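You operate a simulated robot arm through the tools that you are given. There is no shell and no other tool. Be economical: measure what you need, move in short steps, check, and stop when the job is done.

The job below is to be done with a simulated two-armed robot. You get a single attempt, and the scene is never put back.

## Task
Pick up the orange hand lamp with one hand, pass it to the other hand and put it on the low rack shelf. Set down upright: orange hand lamp.

The check looks at the end state, three seconds after you hand in, the way a careful person would. Anything else that was tipped, shoved, dropped, spilled or broken makes it a failure.

## Robot
Two 7-joint arms with two-finger parallel grippers on one trunk, on a base that drives. Base frame: it is fixed to the floor where the robot stands at the start and does not move with it; the origin is under the middle of the robot, x ahead of it, y to its left, z up. Readings come in mm, degrees, newtons and seconds.
The left shoulder is at the start at [70, 177, 1020], the right one opposite. With the tool pointing down near the work surface each hand reaches from about 300 to 740 mm from the robot's upright axis, wherever it stands, measured 20 degrees to its own side. Places, roughly: low rack shelf [-1600, 800, 300]. Payload 3.43 kg a hand.
The TCP of each hand is the grasp point between the finger pads, 30 mm short of the fingertips. In the tool frame z runs along the fingers and y along their closing line. The gripper opens to 94 mm. The fingers are 28 mm wide and 10 mm thick; the gripper's body (50 by 96 mm) begins 55 mm behind the TCP.
Orientation is told as [roll, pitch, yaw] about the base's x, y, z axes, in that order, counted from this pose: with the fingers straight down and closing along the base's y, the tool's x points along the base's -x, its y along +y and its z along -z.

## Interface
- The arms move only by the tool move_arm. It takes "left_moves", "right_moves" or both (then of equal length, played together; a hand with none holds still); each is a list of rows, each a list of 7 numbers: the shift along the tool's x, y, z in units of 40 mm (1.0 is 40 mm), then the turn, a rotation vector about the tool's x, y, z in units of 4 degrees (1.0 is 4 degrees), then the closure, from 0 (fully open) to 1 (shut). In form: [[x, y, z, wx, wy, wz, fingers], ...]. A call has 1 to 10 rows; each row shifts and turns the commanded pose from where the row before left it, along the tool's axes as they then stand. A call with a number of a shift or a turn outside -1 to 1 is refused whole. Rows are played at 5 a second. More than 50 mm and 8.6 degrees between two rows, or a gripper value outside its range, and nothing of the call is played. A pose out of reach is approached as far as the arm can. The call stops where the force on the tool passes 40 N (or 10 N more than at its start, if that is more) or the arm is blocked; 0.2 s more then pass. The fingers move at their own pace (about 153 mm/s each) and stop on an object; they squeeze with about 38 N. The grip force told is the motor's: it shows also when the fingers shut on nothing. Time passes only in rows, and 0.2 s behind the last, so rows that do not move let the fingers close. The reply holds the time, the measured pose of the TCP, the force on the tool along the base axes, the opening and the grip force, in the units named above and with some noise, with the torque about the TCP (base axes, N m) and any sound that the robot's microphone picked up, and new pictures: "pictures" is both (left out), scene, wrist or none (wrist: the cameras of the hands that moved).
- Cameras (640 x 400 px; columns grow to the right, rows downward): "scene" is now at [128.8, -41, 1336.7]; the picture's right is [-0.45, -0.89, -0.00], its down [-0.53, 0.27, -0.81] and it looks along [0.72, -0.36, -0.59] (base axes); focal length 249 px, centre (320, 200). "left" rides on the left gripper at [76, -14, -102] in its tool frame; the picture's right is [0.18, 0.98, 0.00], its down [-0.75, 0.14, -0.64] and it looks along [-0.63, 0.12, 0.77] (tool axes); focal length 243 px, centre (320, 200). "right" rides on the right gripper at [76, 14, -103] in its tool frame; the picture's right is [-0.18, 0.98, 0.00], its down [-0.75, -0.14, -0.64] and it looks along [-0.63, -0.12, 0.77] (tool axes); focal length 243 px, centre (320, 200). There is no depth. A picture from a camera that has moved, and an enlarged one, comes with that camera's place and axes in the base frame and with its lens.
- lift_body(by): slides the trunk up (or, below 0, down) by that many mm; the arms and the scene camera ride with it, the base frame stays. It gives what a move gives, with no picture.
- base_move(legs): drives the robot by 1 to 6 legs, each [ahead, turn to the left] in mm and degrees, along the robot's own axes; the way and the turn of a leg run together, so that a leg with both is an arc; at most 1500 mm and 180 degrees a leg. The arms and the cameras ride along, it lands a little off, and it stops where it bumps. It gives what a move gives, and a new picture of the scene camera.
- turn_head(pan, tilt): turns the head with the scene camera to pan (to the left, within 86 degrees either way) and tilt (down, from -29 to 69), counted from straight ahead of the robot. It gives what a move gives, and a new picture of the scene camera.
- zoom(camera, box): a new picture of the part [left, top, right, bottom] of that camera's present view, enlarged. It takes no simulated time.
- close_job(): hands the job in; it is judged then, once.

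Work in short steps. Places have to be worked out from the pictures, the camera data and where the tool is seen: move nearer, look again, correct. Check each grasp and each placing, and mend what went wrong. You have 120 turns and 260 pictures in all, those below and enlarged ones among them. Open the grippers and draw the arms clear of the work before you hand the job in, unless the task says otherwise.

The tools are called by a JSON object that holds its "method" and its "body". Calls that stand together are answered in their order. move_arm: Moves the arms, as the interface text tells. Its arguments: {"type":"object","properties":{"left_moves":{"type":"array"},"right_moves":{"type":"array"},"pictures":{"type":"string","enum":["both","scene","wrist","none"]}},"required":[]} The other tools are called the same way: lift_body (by) slides the trunk up or down; base_move (legs) drives the base; turn_head (pan, tilt) turns the head that bears the scene camera; zoom (camera, box) takes an enlarged picture of a part of a camera's view; close_job () hands the job in.

At the start:

```text
clock: 0.0
left_tool_pos: [506.6, -52.5, 1141.1]
left_ee_rot: [-0.7, 0.0, 0.5]
left_wrist_force: [0.4, -0.2, 0.6]
left_torque: [-0.02, -0.04, 0.02]
left_grip_width: 94.2
left_grasp_force: 0.0
right_tool_pos: [382.9, -476.4, 1053.5]
right_ee_rot: [0.0, 0.0, 0.1]
right_wrist_force: [-1.1, -0.9, 0.1]
right_torque: [0.02, -0.02, 0.0]
right_grip_width: 93.9
right_grasp_force: 0.1
trunk travel left (down, up): [-600.0, 240.0]
robot x, y, heading: [1.5, 1.9, 0.3]
head pan, tilt: [-26.9, 36.3]
```

scene: 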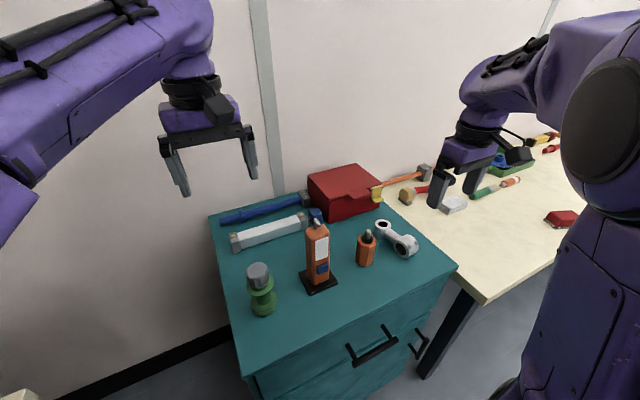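
right: 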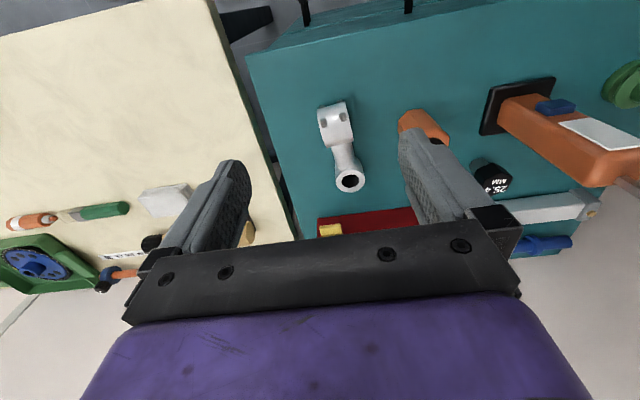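
left: 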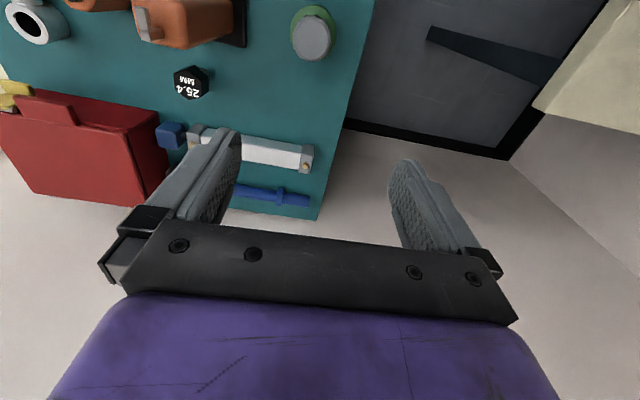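

The lamp appears to be the orange body on a black base plate on the teal cabinet. I enlarge it to see its shape.

{"method": "zoom", "body": {"camera": "scene", "box": [220, 190, 420, 315]}}

{"method": "zoom", "body": {"camera": "right", "box": [380, 40, 640, 220]}}

```text
3.20 times, centred on (320, 252) of scene
camera zoom: at [128.8, -41.0, 1336.7], right [-0.45, -0.89, 0.0], down [-0.53, 0.27, -0.81], along [0.72, -0.36, -0.59], focal length 798 px, centre (320, 32)
```

zoom: 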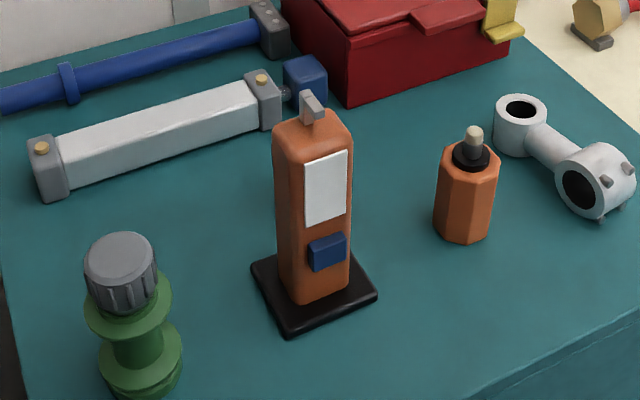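

```text
2.22 times, centred on (510, 130) of right
camera zoom: at [306.2, -462.2, 1155.6], right [0.18, 0.98, 0.0], down [0.75, -0.14, 0.64], along [0.63, -0.12, -0.77], focal length 539 px, centre (-102, 356)
```

zoom: 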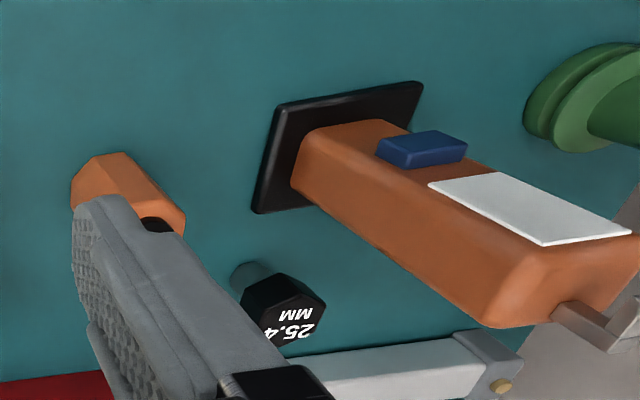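

The two views put the lamp's base centre near (478, -208, 800), axis-aligned, with the body top near z 975 and a hook above that. I raise the right hand over it and move the left hand out of the way.

{"method": "move_arm", "body": {"right_moves": [[0, 0, -0.7, 0, 0, 0, 0], [0, 0, -0.7, 0, 0, 0, 0], [-0.35, 0.95, 0, 0, 0, 0, 0], [-0.35, 0.95, 0, 0, 0, 0, 0], [-0.35, 0.95, 0, 0, 0, 0, 0], [-0.35, 0.95, 0, 0, 0, 0, 0], [-0.35, 0.95, 0, 0, 0, 0, 0], [-0.35, 0.95, 0, 0, 0, 0, 0], [-0.28, 0.95, 0, 0, 0, 0, 0]], "left_moves": [[0, 1, 0, 0, 0, 0, 0], [0, 1, 0, 0, 0, 0, 0], [0, 1, 0, 0, 0, 0, 0], [0, 1, 0, 0, 0, 0, 0], [0, 1, 0, 0, 0, 0, 0], [0, 1, 0, 0, 0, 0, 0], [0, 1, 0, 0, 0, 0, 0], [0, 0, 0, 0, 0, 0, 0], [0, 0, 0, 0, 0, 0, 0]]}}

```text
clock: 2.0
left_tool_pos: [504.4, 232.3, 1136.9]
left_ee_rot: [-0.9, 0.0, 0.5]
left_wrist_force: [0.1, -0.2, -0.6]
left_torque: [0.0, -0.01, 0.01]
left_grip_width: 94.0
left_grasp_force: 0.1
right_tool_pos: [477.3, -209.2, 1110.7]
right_ee_rot: [-0.2, 0.1, 0.0]
right_wrist_force: [-0.2, 0.5, -0.4]
right_torque: [0.02, 0.01, -0.04]
right_grip_width: 93.9
right_grasp_force: 0.1
trunk travel left (down, up): [-600.0, 240.0]
robot x, y, heading: [2.4, 0.2, 0.1]
head pan, tilt: [-26.9, 36.3]
camera scene: at [129.0, -39.2, 1336.8], right [-0.45, -0.89, 0.0], down [-0.53, 0.27, -0.81], along [0.72, -0.37, -0.59], focal length 249 px, centre (320, 200)
camera right: at [401.2, -194.6, 1211.7], right [0.18, 0.98, 0.0], down [0.75, -0.14, 0.64], along [0.63, -0.12, -0.77], focal length 243 px, centre (320, 200)
camera left: at [428.5, 219.1, 1240.9], right [-0.19, 0.98, -0.01], down [0.75, 0.16, 0.64], along [0.63, 0.11, -0.77], focal length 243 px, centre (320, 200)
```

scene: 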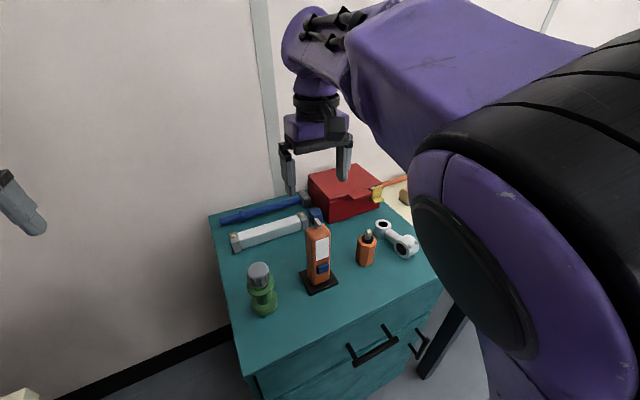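
right: 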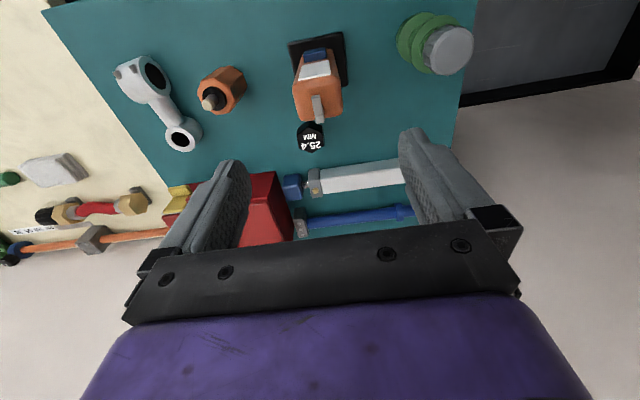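
left: 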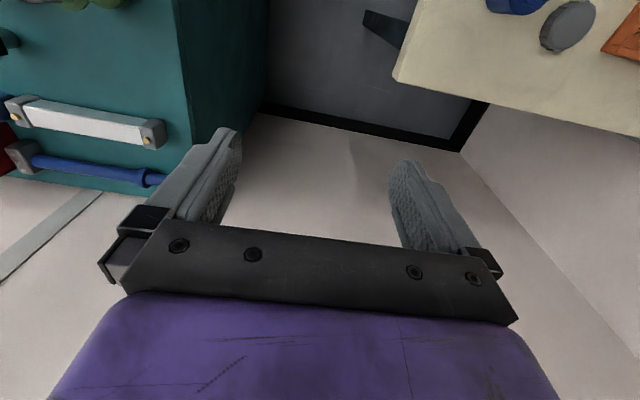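

The lamp base lines up directly below the right hand. I zoom in to get the body's orientation and the top height.

{"method": "zoom", "body": {"camera": "right", "box": [240, 20, 400, 120]}}

{"method": "zoom", "body": {"camera": "scene", "box": [260, 190, 380, 300]}}

```text
4.00 times, centred on (320, 70) of right
camera zoom: at [401.2, -194.6, 1211.7], right [0.18, 0.98, 0.0], down [0.75, -0.14, 0.64], along [0.63, -0.12, -0.77], focal length 970 px, centre (320, 720)
```

zoom: 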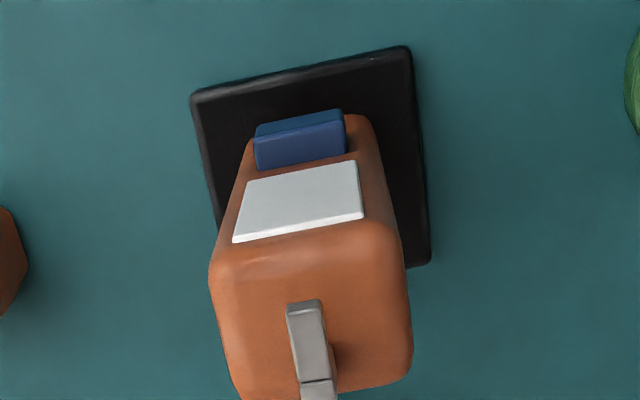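

```text
3.64 times, centred on (320, 245) of scene
camera zoom: at [129.0, -39.2, 1336.8], right [-0.45, -0.89, 0.0], down [-0.53, 0.27, -0.81], along [0.72, -0.37, -0.59], focal length 907 px, centre (320, 36)
```

zoom: 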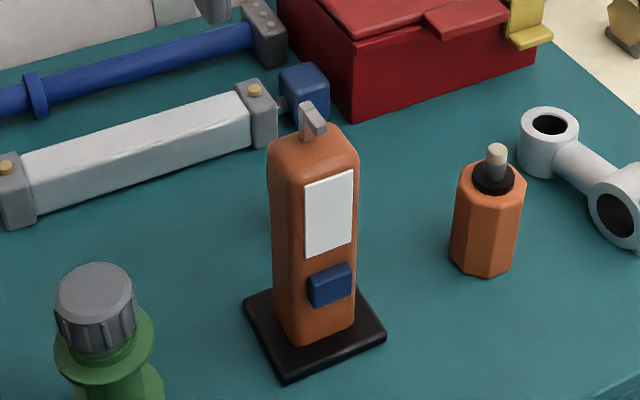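

The body is about 45 mm wide along y and practically aligned, centred near y -211, with its top at about 975 and the hook reaching roughly 1003. I descend partway with the fingers open and check.

{"method": "move_arm", "body": {"right_moves": [[0, -0.05, 0.9, 0, 0, 0, 0], [0, 0, 0.9, 0, 0, 0, 0], [0, 0, 0.7, 0, 0, 0, 0]]}}

{"method": "zoom", "body": {"camera": "scene", "box": [260, 150, 400, 300]}}

```text
clock: 2.8
left_tool_pos: [505.1, 230.8, 1138.4]
left_ee_rot: [-0.7, 0.0, 0.5]
left_wrist_force: [-0.6, -0.3, 0.5]
left_torque: [0.03, -0.02, -0.01]
left_grip_width: 94.2
left_grasp_force: 0.0
right_tool_pos: [478.6, -214.0, 1008.9]
right_ee_rot: [0.0, -0.1, 0.0]
right_wrist_force: [-0.1, -0.2, 0.1]
right_torque: [0.01, 0.03, 0.01]
right_grip_width: 93.9
right_grasp_force: 0.1
trunk travel left (down, up): [-600.0, 240.0]
robot x, y, heading: [-2.0, -1.3, 0.2]
head pan, tilt: [-26.9, 36.3]
camera scene: at [129.2, -41.5, 1336.7], right [-0.45, -0.89, 0.0], down [-0.53, 0.27, -0.81], along [0.72, -0.36, -0.59], focal length 249 px, centre (320, 200)
camera right: at [402.8, -199.6, 1111.1], right [0.18, 0.98, 0.0], down [0.75, -0.14, 0.64], along [0.63, -0.12, -0.77], focal length 243 px, centre (320, 200)
```

scene: 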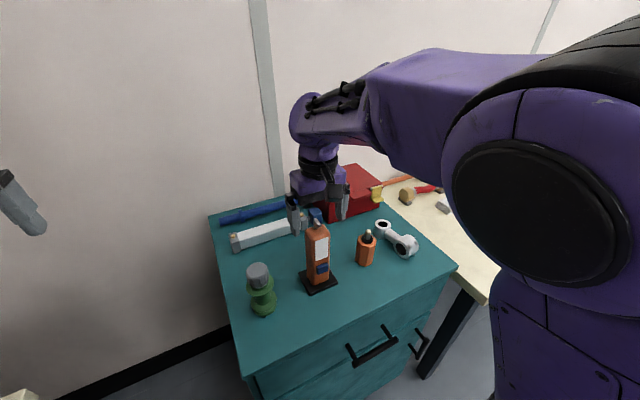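
right: 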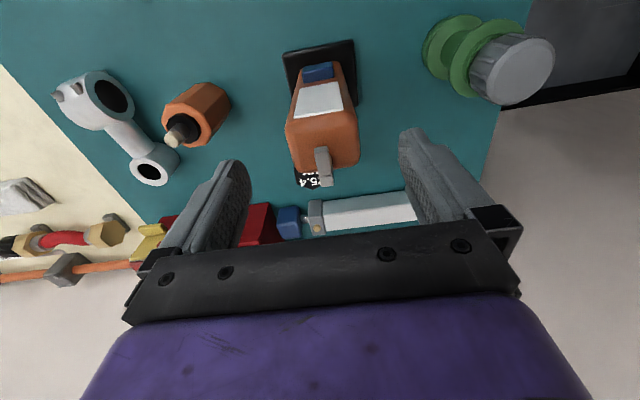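

```text
2.67 times, centred on (330, 225) of scene
camera zoom: at [129.2, -41.5, 1336.7], right [-0.45, -0.89, 0.0], down [-0.53, 0.27, -0.81], along [0.72, -0.36, -0.59], focal length 665 px, centre (293, 133)
```

zoom: 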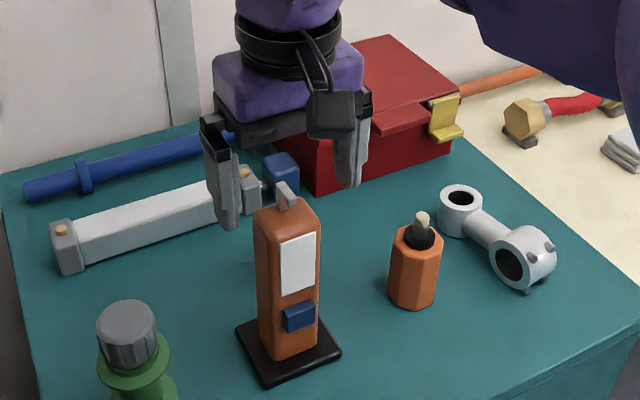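

Alignment is good: the fingertips straddle the body and are level with its top. I descend the last 47 mm and close.

{"method": "move_arm", "body": {"right_moves": [[0, 0.05, 0.6, 0, 0, 0, 0], [0, 0, 0.57, 0, 0, 0, 0], [0, 0, 0, 0, 0, 0, 0.4], [0, 0, 0, 0, 0, 0, 1], [0, 0, 0, 0, 0, 0, 1], [0, 0, 0, 0, 0, 0, 1]]}}

{"method": "zoom", "body": {"camera": "scene", "box": [260, 150, 400, 300]}}

```text
clock: 4.2
left_tool_pos: [505.6, 231.6, 1138.0]
left_ee_rot: [-0.6, 0.0, 0.5]
left_wrist_force: [-0.3, 0.0, -0.3]
left_torque: [-0.01, 0.02, 0.01]
left_grip_width: 94.3
left_grasp_force: 0.2
right_tool_pos: [478.4, -211.8, 963.7]
right_ee_rot: [0.1, -0.1, 0.0]
right_wrist_force: [-0.6, 0.6, -0.7]
right_torque: [-0.02, 0.03, 0.0]
right_grip_width: 51.9
right_grasp_force: 37.6
trunk travel left (down, up): [-600.0, 240.0]
robot x, y, heading: [-2.3, -0.3, -0.2]
head pan, tilt: [-26.9, 36.3]
camera scene: at [129.0, -40.9, 1336.7], right [-0.45, -0.89, 0.0], down [-0.53, 0.27, -0.81], along [0.72, -0.36, -0.59], focal length 249 px, centre (320, 200)
camera right: at [401.1, -196.3, 1064.8], right [0.18, 0.98, 0.0], down [0.75, -0.14, 0.64], along [0.63, -0.12, -0.77], focal length 243 px, centre (320, 200)
```

scene: 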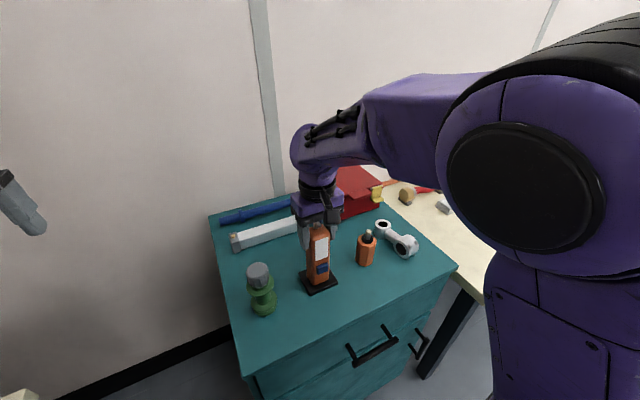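
right: 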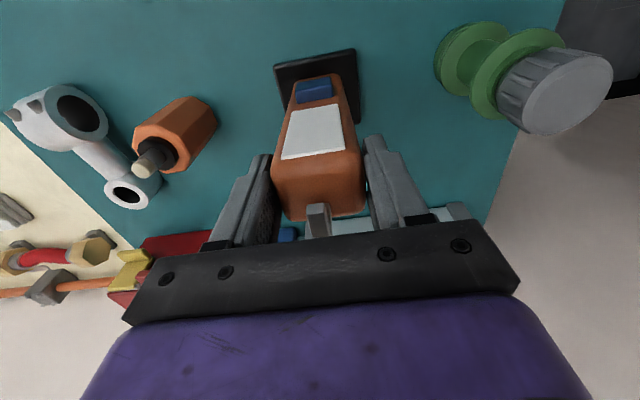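

```text
2.67 times, centred on (330, 225) of scene
camera zoom: at [129.0, -40.9, 1336.7], right [-0.45, -0.89, 0.0], down [-0.53, 0.27, -0.81], along [0.72, -0.36, -0.59], focal length 665 px, centre (293, 133)
```

zoom: 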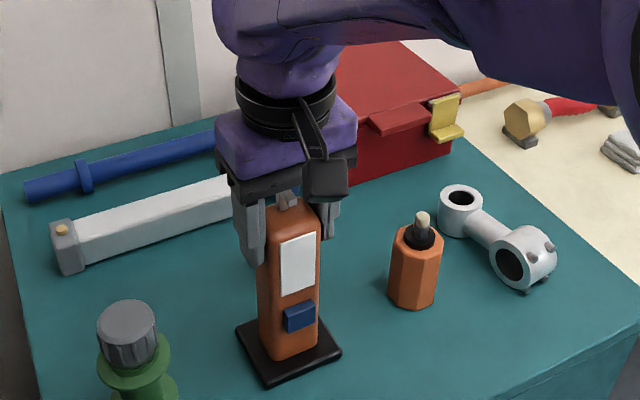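

Gripped at 51.9 mm with 38 N. I lift it straight up 200 mm.

{"method": "move_arm", "body": {"right_moves": [[0, 0, -0.6, 0, 0, 0, 1], [0, 0, -0.9, 0, 0, 0, 1], [0, 0, -0.9, 0, 0, 0, 1], [0, 0, -0.9, 0, 0, 0, 1], [0, 0, -0.9, 0, 0, 0, 1], [0, 0, -0.8, 0, 0, 0, 1]]}}

```text
clock: 5.6
left_tool_pos: [504.4, 231.0, 1138.8]
left_ee_rot: [-0.7, -0.2, 0.5]
left_wrist_force: [0.0, -0.1, 0.4]
left_torque: [0.01, 0.01, -0.01]
left_grip_width: 94.2
left_grasp_force: 0.0
right_tool_pos: [477.0, -211.6, 1162.0]
right_ee_rot: [-0.1, 0.0, 0.0]
right_wrist_force: [0.3, 0.2, -2.2]
right_torque: [-0.01, 0.03, 0.01]
right_grip_width: 51.9
right_grasp_force: 38.3
trunk travel left (down, up): [-600.0, 240.0]
robot x, y, heading: [3.3, -0.5, 0.4]
head pan, tilt: [-26.9, 36.3]
camera scene: at [128.7, -40.7, 1336.7], right [-0.45, -0.89, 0.0], down [-0.53, 0.27, -0.81], along [0.72, -0.36, -0.59], focal length 249 px, centre (320, 200)
camera right: at [401.6, -196.8, 1263.5], right [0.18, 0.98, 0.0], down [0.75, -0.14, 0.64], along [0.63, -0.12, -0.77], focal length 243 px, centre (320, 200)
```

scene: 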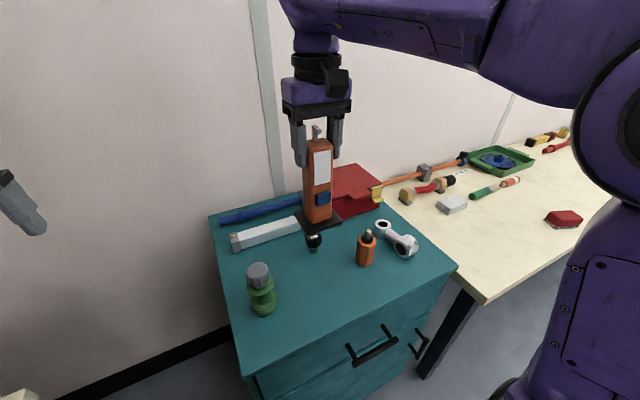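
right: 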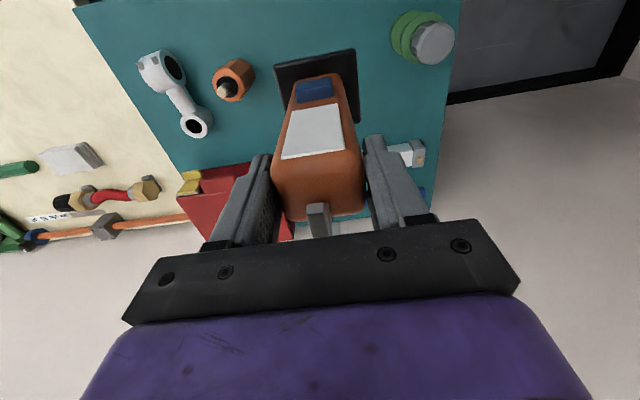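

The lamp is held upright and free. Before driving I look to the left with the head.

{"method": "turn_head", "body": {"pan": 86, "tilt": 30}}

{"method": "turn_head", "body": {"pan": 30, "tilt": 40}}

```text
clock: 7.5
left_tool_pos: [505.4, 230.7, 1138.6]
left_ee_rot: [-0.7, 0.0, 0.5]
left_wrist_force: [0.1, 0.3, -0.5]
left_torque: [-0.02, -0.04, -0.01]
left_grip_width: 94.0
left_grasp_force: 0.1
right_tool_pos: [477.7, -211.6, 1161.0]
right_ee_rot: [0.0, 0.0, 0.0]
right_wrist_force: [-0.6, -0.6, -1.3]
right_torque: [-0.04, -0.01, -0.02]
right_grip_width: 52.1
right_grasp_force: 38.6
trunk travel left (down, up): [-600.0, 240.0]
robot x, y, heading: [-1.8, -0.3, -0.3]
head pan, tilt: [85.9, 30.0]
camera scene: at [57.7, 88.8, 1346.6], right [1.0, -0.07, 0.0], down [-0.04, -0.5, -0.87], along [0.06, 0.86, -0.5], focal length 249 px, centre (320, 200)
```

scene: 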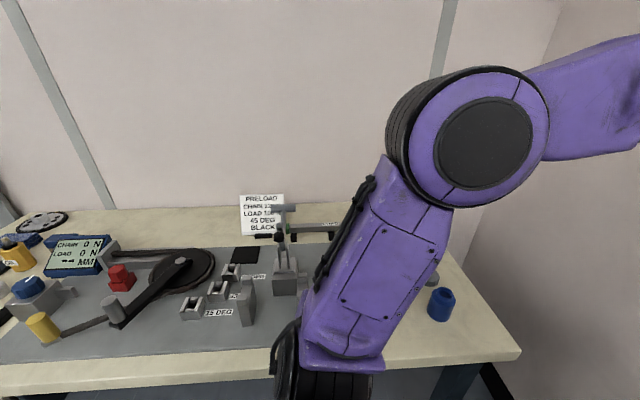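

```text
clock: 8.8
left_tool_pos: [505.0, 229.9, 1137.8]
left_ee_rot: [-0.7, 0.0, 0.4]
left_wrist_force: [-0.2, -0.2, -0.2]
left_torque: [-0.02, -0.04, 0.0]
left_grip_width: 93.8
left_grasp_force: 0.0
right_tool_pos: [479.0, -211.8, 1161.8]
right_ee_rot: [0.1, 0.0, 0.0]
right_wrist_force: [0.0, 0.2, -2.3]
right_torque: [-0.03, -0.02, 0.02]
right_grip_width: 52.0
right_grasp_force: 37.8
trunk travel left (down, up): [-600.0, 240.0]
robot x, y, heading: [-0.8, -0.3, -0.0]
head pan, tilt: [30.0, 40.0]
camera scene: at [124.8, 41.2, 1331.2], right [0.5, -0.87, 0.0], down [-0.56, -0.32, -0.77], along [0.66, 0.38, -0.64], focal length 249 px, centre (320, 200)
```

scene: 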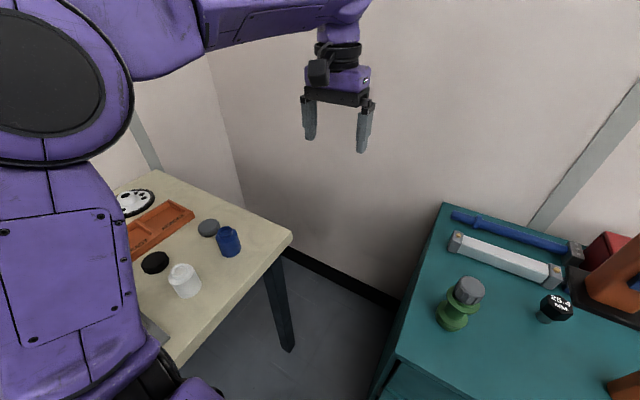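

Tables stand to the left and ahead. I check the right side and raise the trunk so everything sweeps well above the table objects.

{"method": "lift_body", "body": {"by": 180}}

{"method": "turn_head", "body": {"pan": -86, "tilt": 35}}

{"method": "turn_head", "body": {"pan": 86, "tilt": 15}}

```text
clock: 10.8
left_tool_pos: [505.0, 230.8, 1317.6]
left_ee_rot: [-0.8, 0.0, 0.5]
left_wrist_force: [-0.2, 0.8, -0.1]
left_torque: [0.02, -0.03, -0.03]
left_grip_width: 93.9
left_grasp_force: 0.1
right_tool_pos: [477.3, -211.9, 1341.0]
right_ee_rot: [0.0, 0.0, 0.0]
right_wrist_force: [-0.5, 0.1, -1.1]
right_torque: [0.02, -0.01, -0.03]
right_grip_width: 52.0
right_grasp_force: 38.0
trunk travel left (down, up): [-780.0, 60.0]
robot x, y, heading: [1.0, 1.3, -0.4]
head pan, tilt: [30.0, 40.0]
```

```text
clock: 12.7
left_tool_pos: [504.2, 231.3, 1317.8]
left_ee_rot: [-0.7, 0.0, 0.4]
left_wrist_force: [0.1, 0.0, 0.2]
left_torque: [-0.04, 0.02, 0.01]
left_grip_width: 94.2
left_grasp_force: 0.0
right_tool_pos: [478.0, -212.3, 1341.0]
right_ee_rot: [0.0, 0.0, 0.0]
right_wrist_force: [-0.2, 1.2, -2.3]
right_torque: [0.01, 0.01, -0.04]
right_grip_width: 52.0
right_grasp_force: 38.0
trunk travel left (down, up): [-780.0, 60.0]
robot x, y, heading: [-3.5, 0.2, 0.0]
head pan, tilt: [-85.9, 35.0]
camera scene: at [57.6, -89.3, 1518.8], right [-1.0, -0.07, 0.0], down [-0.04, 0.57, -0.82], along [0.06, -0.82, -0.57], focal length 249 px, centre (320, 200)
```

scene: 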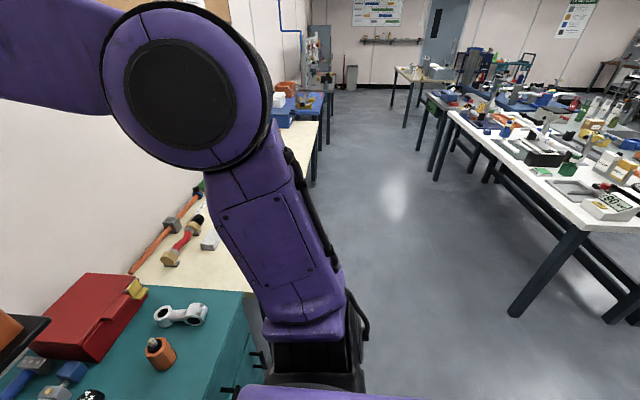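

```text
clock: 15.3
left_tool_pos: [504.7, 230.2, 1318.9]
left_ee_rot: [-0.7, -0.1, 0.5]
left_wrist_force: [0.5, -0.7, -0.4]
left_torque: [0.0, 0.03, 0.03]
left_grip_width: 93.9
left_grasp_force: 0.1
right_tool_pos: [476.7, -210.9, 1342.3]
right_ee_rot: [-0.1, 0.0, 0.0]
right_wrist_force: [0.2, -0.6, -2.0]
right_torque: [0.04, 0.01, -0.01]
right_grip_width: 51.9
right_grasp_force: 38.0
trunk travel left (down, up): [-780.0, 60.0]
robot x, y, heading: [-5.6, 4.2, -0.1]
head pan, tilt: [85.9, 15.0]
camera scene: at [57.9, 91.7, 1550.8], right [1.0, -0.07, 0.0], down [-0.02, -0.26, -0.97], along [0.07, 0.96, -0.26], focal length 249 px, centre (320, 200)
```

scene: 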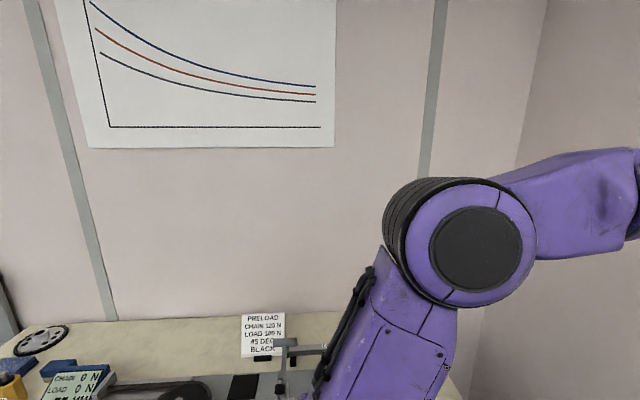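

The lamp bottom is now at about z 1180, above everything on the left table. I turn left in place and look toward the rack.

{"method": "base_move", "body": {"legs": [[0, 90]]}}

{"method": "turn_head", "body": {"pan": 65, "tilt": 35}}

```text
clock: 19.6
left_tool_pos: [-235.0, 502.2, 1317.8]
left_ee_rot: [-0.6, 0.0, 91.0]
left_wrist_force: [0.5, -0.6, 0.4]
left_torque: [0.0, -0.01, -0.01]
left_grip_width: 94.1
left_grasp_force: 0.0
right_tool_pos: [207.4, 480.1, 1342.7]
right_ee_rot: [0.0, 0.0, 90.5]
right_wrist_force: [0.8, -0.1, -2.0]
right_torque: [-0.01, 0.05, 0.02]
right_grip_width: 52.2
right_grasp_force: 38.2
trunk travel left (down, up): [-780.0, 60.0]
robot x, y, heading: [-1.0, 0.9, 90.6]
head pan, tilt: [85.9, 15.0]
camera scene: at [-92.4, 54.9, 1550.8], right [0.06, 1.0, 0.0], down [0.26, -0.02, -0.97], along [-0.96, 0.06, -0.26], focal length 249 px, centre (320, 200)
```

scene: 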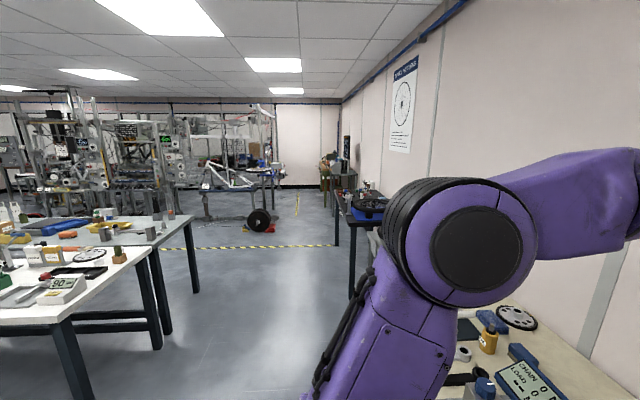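

```text
clock: 20.4
left_tool_pos: [-236.7, 503.4, 1317.9]
left_ee_rot: [-0.7, 0.1, 91.0]
left_wrist_force: [-0.4, -0.3, 0.4]
left_torque: [0.0, -0.02, 0.01]
left_grip_width: 94.1
left_grasp_force: 0.1
right_tool_pos: [206.6, 479.0, 1341.2]
right_ee_rot: [-0.1, 0.1, 90.5]
right_wrist_force: [0.2, -0.4, -2.0]
right_torque: [0.0, -0.02, 0.01]
right_grip_width: 52.3
right_grasp_force: 37.9
trunk travel left (down, up): [-780.0, 60.0]
robot x, y, heading: [4.1, -2.0, 90.7]
head pan, tilt: [65.0, 35.0]
camera scene: at [-79.9, 85.5, 1518.8], right [0.41, 0.91, 0.0], down [0.52, -0.24, -0.82], along [-0.75, 0.34, -0.57], focal length 249 px, centre (320, 200)
```

scene: 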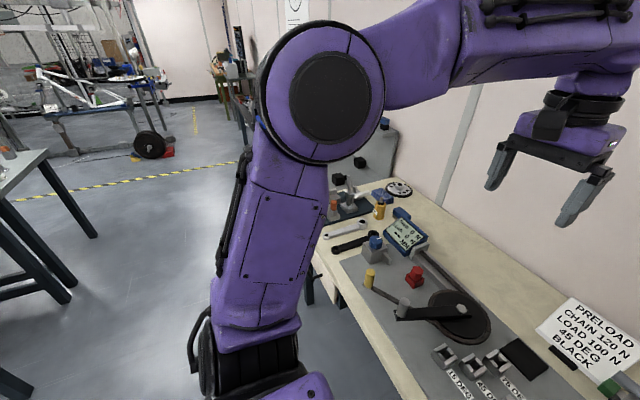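

The rack is hidden behind the left arm. I turn left once more to face along -x and look at the rack side (now on my right).

{"method": "base_move", "body": {"legs": [[0, 89]]}}

{"method": "turn_head", "body": {"pan": -15, "tilt": 30}}

```text
clock: 24.5
left_tool_pos: [-512.4, -214.5, 1318.4]
left_ee_rot: [-0.6, 0.1, 178.6]
left_wrist_force: [0.4, 0.0, -0.1]
left_torque: [0.0, 0.05, 0.03]
left_grip_width: 94.1
left_grasp_force: 0.0
right_tool_pos: [-470.1, 227.7, 1341.7]
right_ee_rot: [0.0, 0.0, 178.1]
right_wrist_force: [-0.3, -0.1, -1.9]
right_torque: [0.0, 0.01, -0.01]
right_grip_width: 51.9
right_grasp_force: 38.2
trunk travel left (down, up): [-780.0, 60.0]
robot x, y, heading: [0.8, 1.3, 178.3]
head pan, tilt: [65.0, 35.0]
camera scene: at [-89.5, -77.6, 1518.8], right [-0.89, 0.45, 0.0], down [0.26, 0.51, -0.82], along [-0.37, -0.73, -0.57], focal length 249 px, centre (320, 200)
```

scene: 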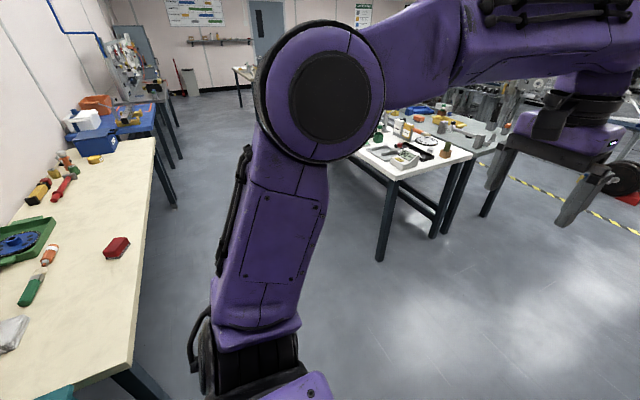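

```text
clock: 26.1
left_tool_pos: [-511.8, -213.6, 1318.4]
left_ee_rot: [-0.7, -0.1, 178.6]
left_wrist_force: [0.2, -0.2, 0.9]
left_torque: [-0.01, 0.01, 0.0]
left_grip_width: 94.1
left_grasp_force: 0.1
right_tool_pos: [-469.9, 228.3, 1341.5]
right_ee_rot: [-0.1, 0.1, 178.2]
right_wrist_force: [1.2, 0.0, -2.2]
right_torque: [-0.03, 0.03, -0.03]
right_grip_width: 51.9
right_grasp_force: 37.6
trunk travel left (down, up): [-780.0, 60.0]
robot x, y, heading: [4.4, -1.2, 178.0]
head pan, tilt: [-15.0, 30.0]
camera scene: at [-136.2, 26.7, 1526.5], right [0.29, 0.96, 0.0], down [0.48, -0.15, -0.87], along [-0.83, 0.25, -0.5], focal length 249 px, centre (320, 200)
```

scene: 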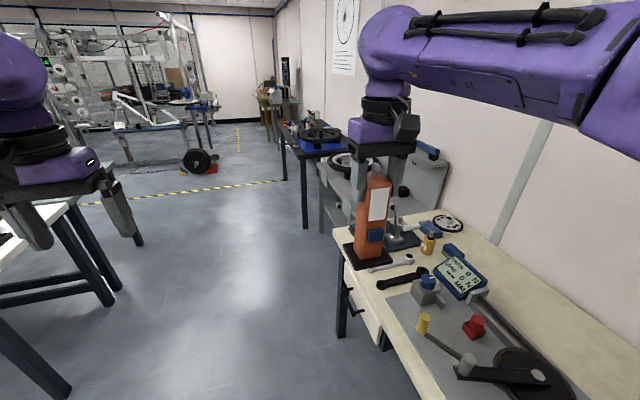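

The aisle ahead is free. I drive forward angling slightly away from the table and look right for the rack.

{"method": "base_move", "body": {"legs": [[0, 15], [900, 0], [0, -15]]}}

{"method": "turn_head", "body": {"pan": -50, "tilt": 45}}

```text
clock: 32.5
left_tool_pos: [-1378.1, -396.3, 1317.1]
left_ee_rot: [-0.7, 0.0, 177.5]
left_wrist_force: [0.5, -0.8, -0.2]
left_torque: [-0.02, -0.01, 0.01]
left_grip_width: 94.0
left_grasp_force: 0.0
right_tool_pos: [-1328.4, 45.2, 1342.4]
right_ee_rot: [0.0, 0.1, 176.9]
right_wrist_force: [-0.6, -0.1, -1.4]
right_torque: [0.03, -0.02, 0.01]
right_grip_width: 52.3
right_grasp_force: 37.6
trunk travel left (down, up): [-780.0, 60.0]
robot x, y, heading: [-858.9, -190.6, 177.0]
head pan, tilt: [-15.0, 30.0]
camera scene: at [-997.7, -162.6, 1526.5], right [0.31, 0.95, 0.0], down [0.48, -0.15, -0.87], along [-0.82, 0.27, -0.5], focal length 249 px, centre (320, 200)
```

scene: 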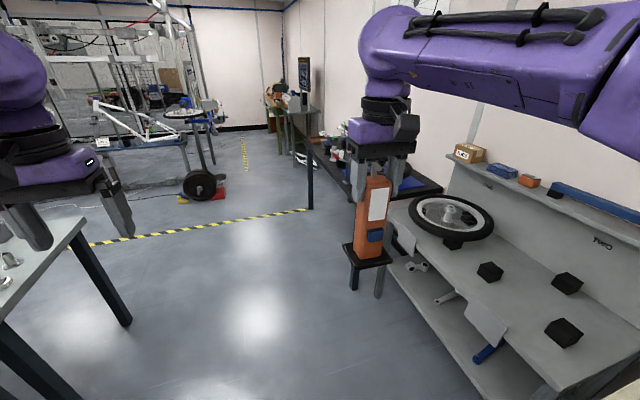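

```text
clock: 33.5
left_tool_pos: [-1377.4, -395.7, 1318.0]
left_ee_rot: [-0.7, 0.0, 177.5]
left_wrist_force: [-0.4, -0.7, 0.0]
left_torque: [-0.02, 0.01, 0.02]
left_grip_width: 94.0
left_grasp_force: 0.1
right_tool_pos: [-1328.0, 44.2, 1341.2]
right_ee_rot: [0.0, -0.1, 177.1]
right_wrist_force: [0.6, 0.4, -2.3]
right_torque: [-0.02, 0.01, 0.01]
right_grip_width: 52.1
right_grasp_force: 38.5
trunk travel left (down, up): [-780.0, 60.0]
robot x, y, heading: [-861.4, -192.1, 176.8]
head pan, tilt: [-50.0, 45.0]
camera scene: at [-960.2, -125.0, 1504.0], right [0.8, 0.6, 0.0], down [0.43, -0.56, -0.71], along [-0.43, 0.56, -0.71], focal length 249 px, centre (320, 200)
```

scene: 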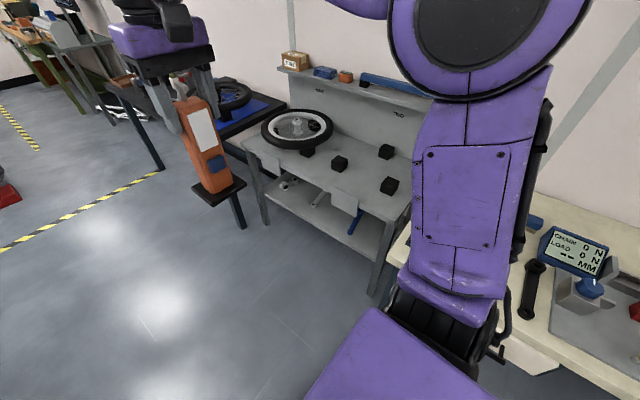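

The gray rack with a lower shelf is visible. I zoom in on it.

{"method": "zoom", "body": {"camera": "scene", "box": [230, 100, 430, 300]}}

```text
2.00 times, centred on (330, 200) of scene
camera zoom: at [-960.2, -125.0, 1504.0], right [0.8, 0.6, 0.0], down [0.43, -0.56, -0.71], along [-0.43, 0.56, -0.71], focal length 499 px, centre (300, 200)
```

zoom: 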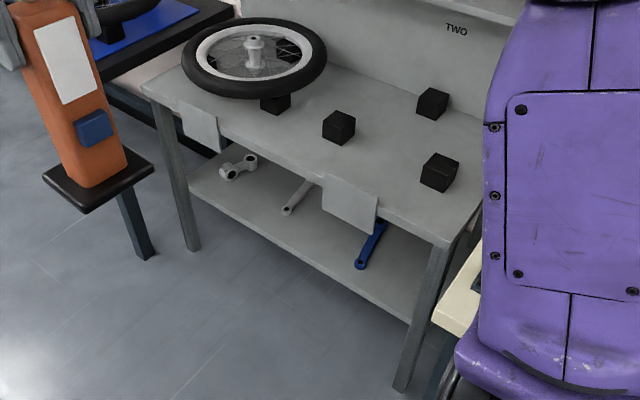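

The low shelf (z≈300) spans x≈-2030…-1165 with its front edge at y≈640, and the rack top is at about 650, so placement must come in from the front. I'll hand over here, with the left hand pointing forward and tilted 30° down: the right hand moves to the middle while the left backs off and starts pitching.

{"method": "move_arm", "body": {"left_moves": [[1, 0, 0, 0, 0, 0, 0], [1, 0, 0, 0, 0, 0, 0], [1, 0, 0, 0, 0, 0, 0], [0.5, 0, 0, 0, -1, 0, 0], [0, 0, 0, 0, -1, 0, 0], [0, 0, 0, 0, -1, 0, 0], [0, 0, 0, 0, -1, 0, 0], [0, 0, 0, 0, -1, 0, 0], [0, 0, 0, 0, -1, 0, 0], [0, 0, 0, 0, -1, 0, 0]], "right_moves": [[0, 0.5, 0, 0, 0, 0, 1], [0, 0.5, 0, 0, 0, 0, 1], [0, 0.5, 0, 0, 0, 0, 1], [0, 0.5, 0, 0, 0, 0, 1], [0, 0.5, 0, 0, 0, 0, 1], [0, 0.5, 0, 0, 0, 0, 1], [0, 0.5, 0, 0, 0, 0, 1], [0, 0.5, 0, 0, 0, 0, 1], [0, 0, 0, 0, 0, 0, 1], [0, 0, 0, 0, 0, 0, 1]], "pictures": "none"}}

{"method": "turn_head", "body": {"pan": 0, "tilt": 25}}

```text
clock: 35.7
left_tool_pos: [-1237.7, -403.0, 1317.7]
left_ee_rot: [-0.8, -28.0, 177.9]
left_wrist_force: [-0.4, 0.0, 0.2]
left_torque: [0.0, -0.02, 0.02]
left_grip_width: 94.1
left_grasp_force: 0.2
right_tool_pos: [-1336.1, -115.0, 1341.7]
right_ee_rot: [0.0, 0.0, 177.0]
right_wrist_force: [-0.9, -0.5, -1.8]
right_torque: [0.03, -0.03, -0.04]
right_grip_width: 51.8
right_grasp_force: 37.9
trunk travel left (down, up): [-780.0, 60.0]
robot x, y, heading: [-863.7, -189.4, 176.9]
head pan, tilt: [-50.0, 45.0]
```

```text
clock: 36.9
left_tool_pos: [-1237.8, -403.4, 1318.3]
left_ee_rot: [-0.8, -28.0, 178.0]
left_wrist_force: [-0.1, -0.4, 0.9]
left_torque: [0.02, 0.0, 0.02]
left_grip_width: 94.0
left_grasp_force: 0.1
right_tool_pos: [-1335.0, -114.8, 1340.9]
right_ee_rot: [0.0, 0.1, 177.0]
right_wrist_force: [-1.0, 0.8, -2.5]
right_torque: [0.03, -0.02, -0.01]
right_grip_width: 52.1
right_grasp_force: 37.8
trunk travel left (down, up): [-780.0, 60.0]
robot x, y, heading: [-858.3, -190.5, 177.1]
head pan, tilt: [0.0, 25.0]
camera scene: at [-1003.0, -185.0, 1534.5], right [0.05, 1.0, 0.0], down [0.42, -0.02, -0.91], along [-0.9, 0.05, -0.42], focal length 249 px, centre (320, 200)
```

scene: 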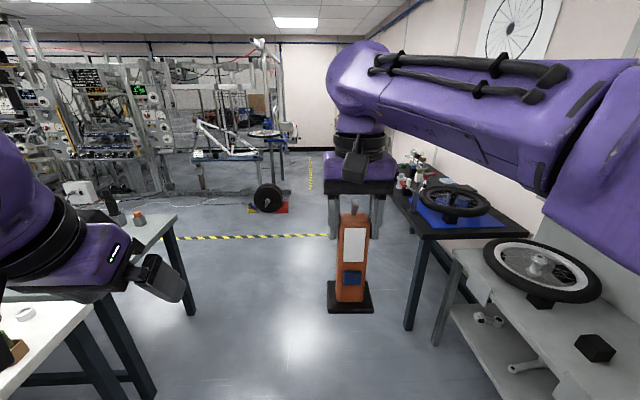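

The right hand is centred now with the lamp upright. I finish the left hand's pitch to -60°.

{"method": "move_arm", "body": {"left_moves": [[0, 0, 0, 0, -1, 0, 0], [0, 0, 0, 0, -1, 0, 0], [0, 0, 0, 0, -1, 0, 0], [0, 0, 0, 0, -1, 0, 0], [0, 0, 0, 0, -1, 0, 0], [0, 0, 0, 0, -1, 0, 0], [0, 0, 0, 0, -1, 0, 0], [0, 0, 0, 0, -1, 0, 0]]}}

```text
clock: 38.7
left_tool_pos: [-1240.0, -401.6, 1321.5]
left_ee_rot: [-1.4, -60.0, 178.7]
left_wrist_force: [0.6, -0.3, -0.5]
left_torque: [0.0, 0.02, -0.04]
left_grip_width: 94.0
left_grasp_force: 0.1
left hand out of reach, approached as far as the arm can: row 8
right_tool_pos: [-1336.3, -113.9, 1340.7]
right_ee_rot: [0.0, -0.1, 177.0]
right_wrist_force: [-1.3, -0.8, -1.7]
right_torque: [0.03, 0.0, 0.01]
right_grip_width: 52.0
right_grasp_force: 37.9
trunk travel left (down, up): [-780.0, 60.0]
robot x, y, heading: [-861.6, -194.7, 176.9]
head pan, tilt: [0.0, 25.0]
camera scene: at [-1003.0, -185.3, 1534.5], right [0.05, 1.0, 0.0], down [0.42, -0.02, -0.91], along [-0.91, 0.05, -0.42], focal length 249 px, centre (320, 200)
camera left: at [-1112.3, -391.9, 1306.8], right [0.05, -0.98, -0.17], down [0.17, -0.16, 0.97], along [-0.98, -0.08, 0.16], focal length 243 px, centre (320, 200)
```

scene: 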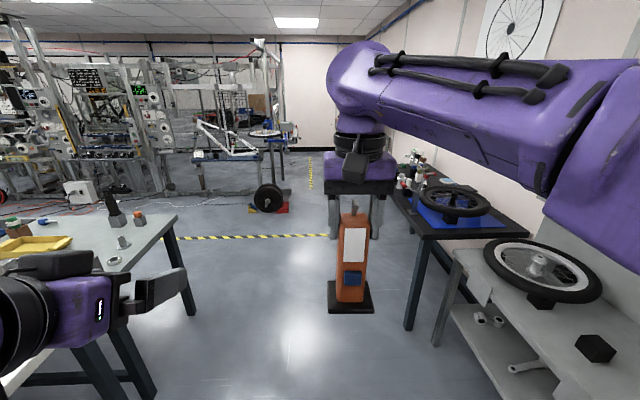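
left: 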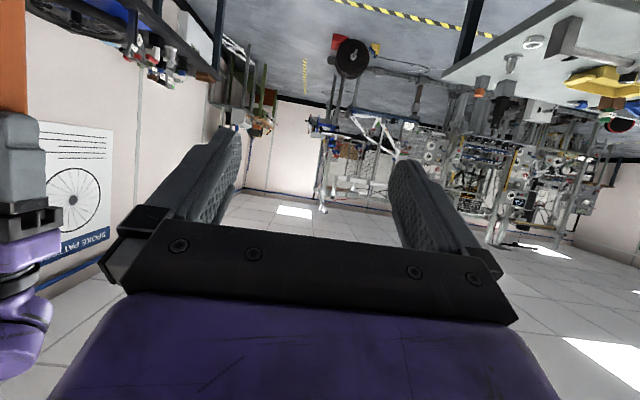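

Left hand is at -60° pitch, at its marginal reach here since it's folded close. I move the right hand 84 mm forward and slide the left sideways and down to line up behind the lamp's lower body.

{"method": "move_arm", "body": {"left_moves": [[0.21, -0.98, 0.12, 0, 0, 0, 0], [0.21, -0.98, 0.12, 0, 0, 0, 0], [0.21, -0.98, 0.12, 0, 0, 0, 0], [0.21, -0.98, 0.12, 0, 0, 0, 0], [0.21, -0.98, 0.12, 0, 0, 0, 0], [0.21, -0.98, 0.12, 0, 0, 0, 0], [0.21, -0.98, 0.12, 0, 0, 0, 0]], "right_moves": [[-0.3, 0, 0, 0, 0, 0, 1], [-0.3, 0, 0, 0, 0, 0, 1], [-0.3, 0, 0, 0, 0, 0, 1], [-0.3, 0, 0, 0, 0, 0, 1], [-0.3, 0, 0, 0, 0, 0, 1], [-0.3, 0, 0, 0, 0, 0, 1], [-0.3, 0, 0, 0, 0, 0, 1]]}}

```text
clock: 40.3
left_tool_pos: [-1226.8, -121.9, 1252.9]
left_ee_rot: [-1.0, -59.9, 178.4]
left_wrist_force: [-0.3, -0.1, 0.0]
left_torque: [0.0, 0.0, 0.01]
left_grip_width: 94.0
left_grasp_force: 0.2
right_tool_pos: [-1420.6, -106.0, 1340.7]
right_ee_rot: [0.1, 0.0, 177.0]
right_wrist_force: [-0.5, 0.2, -1.5]
right_torque: [-0.02, -0.01, -0.04]
right_grip_width: 52.1
right_grasp_force: 37.9
trunk travel left (down, up): [-780.0, 60.0]
robot x, y, heading: [-862.0, -191.5, 177.1]
head pan, tilt: [0.0, 25.0]
camera scene: at [-1004.6, -181.3, 1534.3], right [0.05, 1.0, 0.0], down [0.42, -0.02, -0.91], along [-0.9, 0.05, -0.42], focal length 249 px, centre (320, 200)
camera right: at [-1344.8, -123.8, 1442.1], right [-0.24, -0.97, 0.0], down [-0.75, 0.18, 0.64], along [-0.62, 0.15, -0.77], focal length 243 px, centre (320, 200)
camera left: at [-1099.7, -112.7, 1239.6], right [0.05, -0.98, -0.17], down [0.17, -0.16, 0.97], along [-0.98, -0.08, 0.16], focal length 243 px, centre (320, 200)
```

scene: 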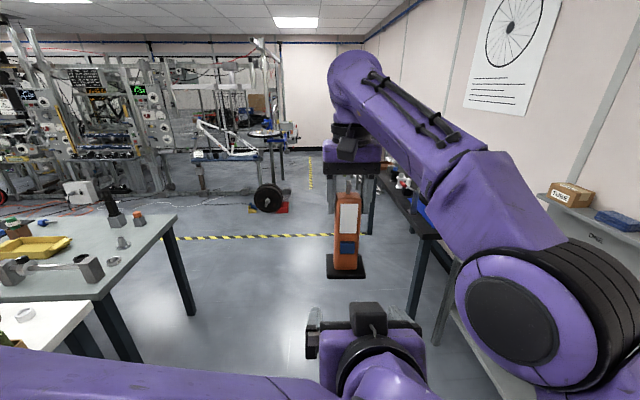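
right: 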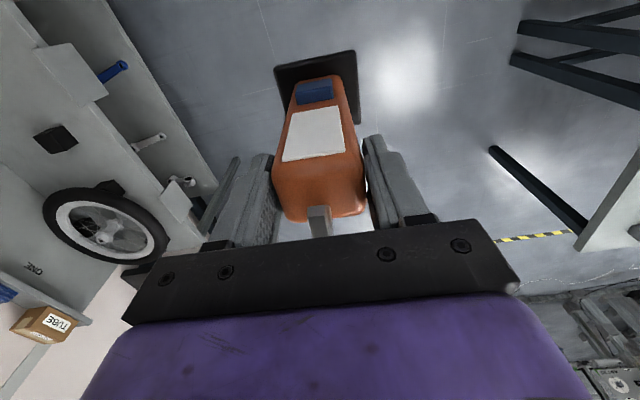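
left: 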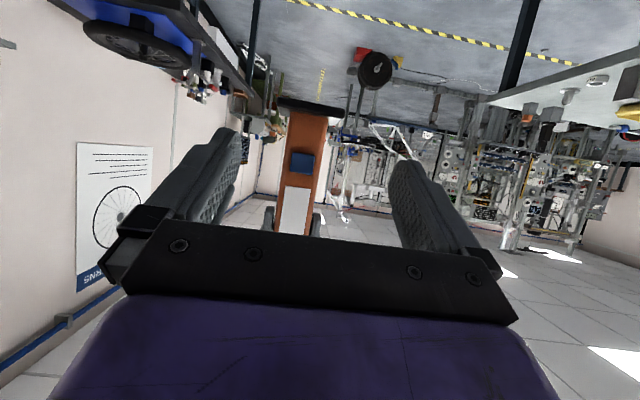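

The lamp appears between the left fingers, slightly off-centre. I correct yaw and y by a few mm and advance about 110 mm horizontally, leaving about 85 mm.

{"method": "move_arm", "body": {"left_moves": [[0, -0.15, 0, 0.3, 0, 0.17, 0], [-0.35, 0, 0.6, 0, 0, 0, 0], [-0.35, 0, 0.6, 0, 0, 0, 0], [-0.35, 0, 0.6, 0, 0, 0, 0], [-0.33, 0, 0.58, 0, 0, 0, 0]]}}

```text
clock: 41.5
left_tool_pos: [-1335.7, -113.6, 1255.9]
left_ee_rot: [-1.2, -60.0, 177.1]
left_wrist_force: [0.0, 0.4, -0.3]
left_torque: [-0.02, -0.02, -0.01]
left_grip_width: 94.1
left_grasp_force: 0.0
right_tool_pos: [-1420.5, -108.0, 1341.1]
right_ee_rot: [0.0, 0.1, 177.0]
right_wrist_force: [-0.4, -0.9, -1.3]
right_torque: [0.01, 0.0, 0.01]
right_grip_width: 52.0
right_grasp_force: 37.8
trunk travel left (down, up): [-780.0, 60.0]
robot x, y, heading: [-864.5, -189.1, 176.9]
head pan, tilt: [0.0, 25.0]
camera scene: at [-1004.5, -183.7, 1534.3], right [0.05, 1.0, 0.0], down [0.42, -0.02, -0.91], along [-0.9, 0.05, -0.42], focal length 249 px, centre (320, 200)
camera left: at [-1208.7, -107.7, 1242.1], right [0.03, -0.99, -0.17], down [0.17, -0.16, 0.97], along [-0.99, -0.05, 0.16], focal length 243 px, centre (320, 200)
```

scene: 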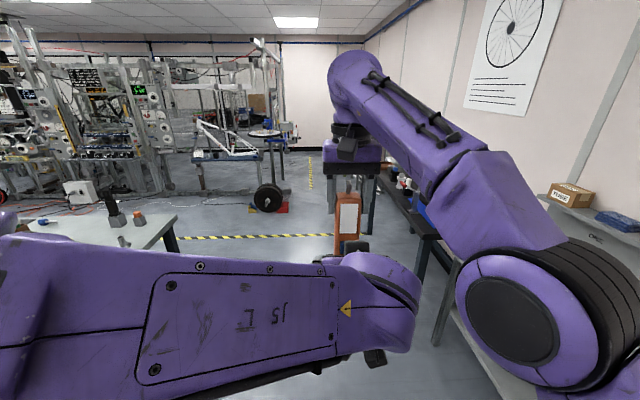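
left: 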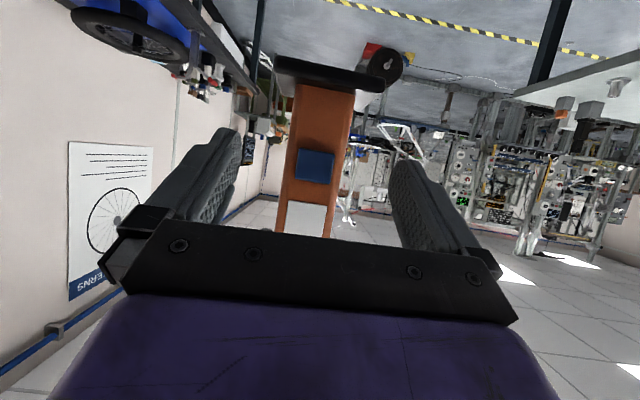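

Centred. I advance the remaining 85 mm with a small downward correction, leaving the left fingers open.

{"method": "move_arm", "body": {"left_moves": [[-0.25, 0, 0.5, 0, 0, 0, 0], [-0.25, 0, 0.5, 0, 0, 0, 0], [-0.25, 0, 0.46, 0, 0, 0, 0], [-0.2, 0, 0.4, 0, 0, 0, 0]]}}

```text
clock: 42.5
left_tool_pos: [-1421.3, -108.1, 1251.5]
left_ee_rot: [-1.4, -60.0, 177.3]
left_wrist_force: [0.0, -0.7, 0.1]
left_torque: [-0.06, -0.01, 0.0]
left_grip_width: 94.0
left_grasp_force: 0.1
right_tool_pos: [-1420.5, -108.4, 1341.0]
right_ee_rot: [-0.1, -0.1, 177.0]
right_wrist_force: [-0.4, -0.1, -1.7]
right_torque: [-0.01, -0.02, -0.03]
right_grip_width: 51.9
right_grasp_force: 37.6
trunk travel left (down, up): [-780.0, 60.0]
robot x, y, heading: [-860.8, -193.1, 176.7]
head pan, tilt: [0.0, 25.0]
camera scene: at [-1003.9, -184.2, 1534.4], right [0.05, 1.0, 0.0], down [0.42, -0.02, -0.91], along [-0.9, 0.05, -0.42], focal length 249 px, centre (320, 200)
camera left: at [-1293.0, -101.2, 1237.5], right [0.03, -0.98, -0.17], down [0.17, -0.16, 0.97], along [-0.99, -0.05, 0.16], focal length 243 px, centre (320, 200)
```

scene: 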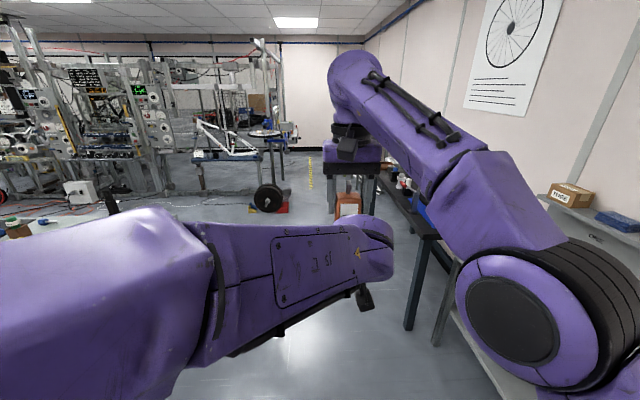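
left: 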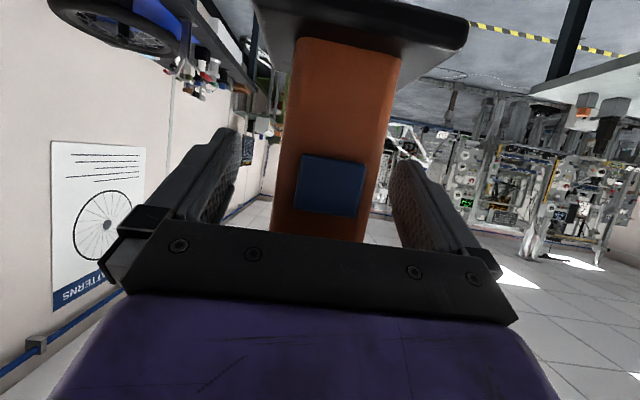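

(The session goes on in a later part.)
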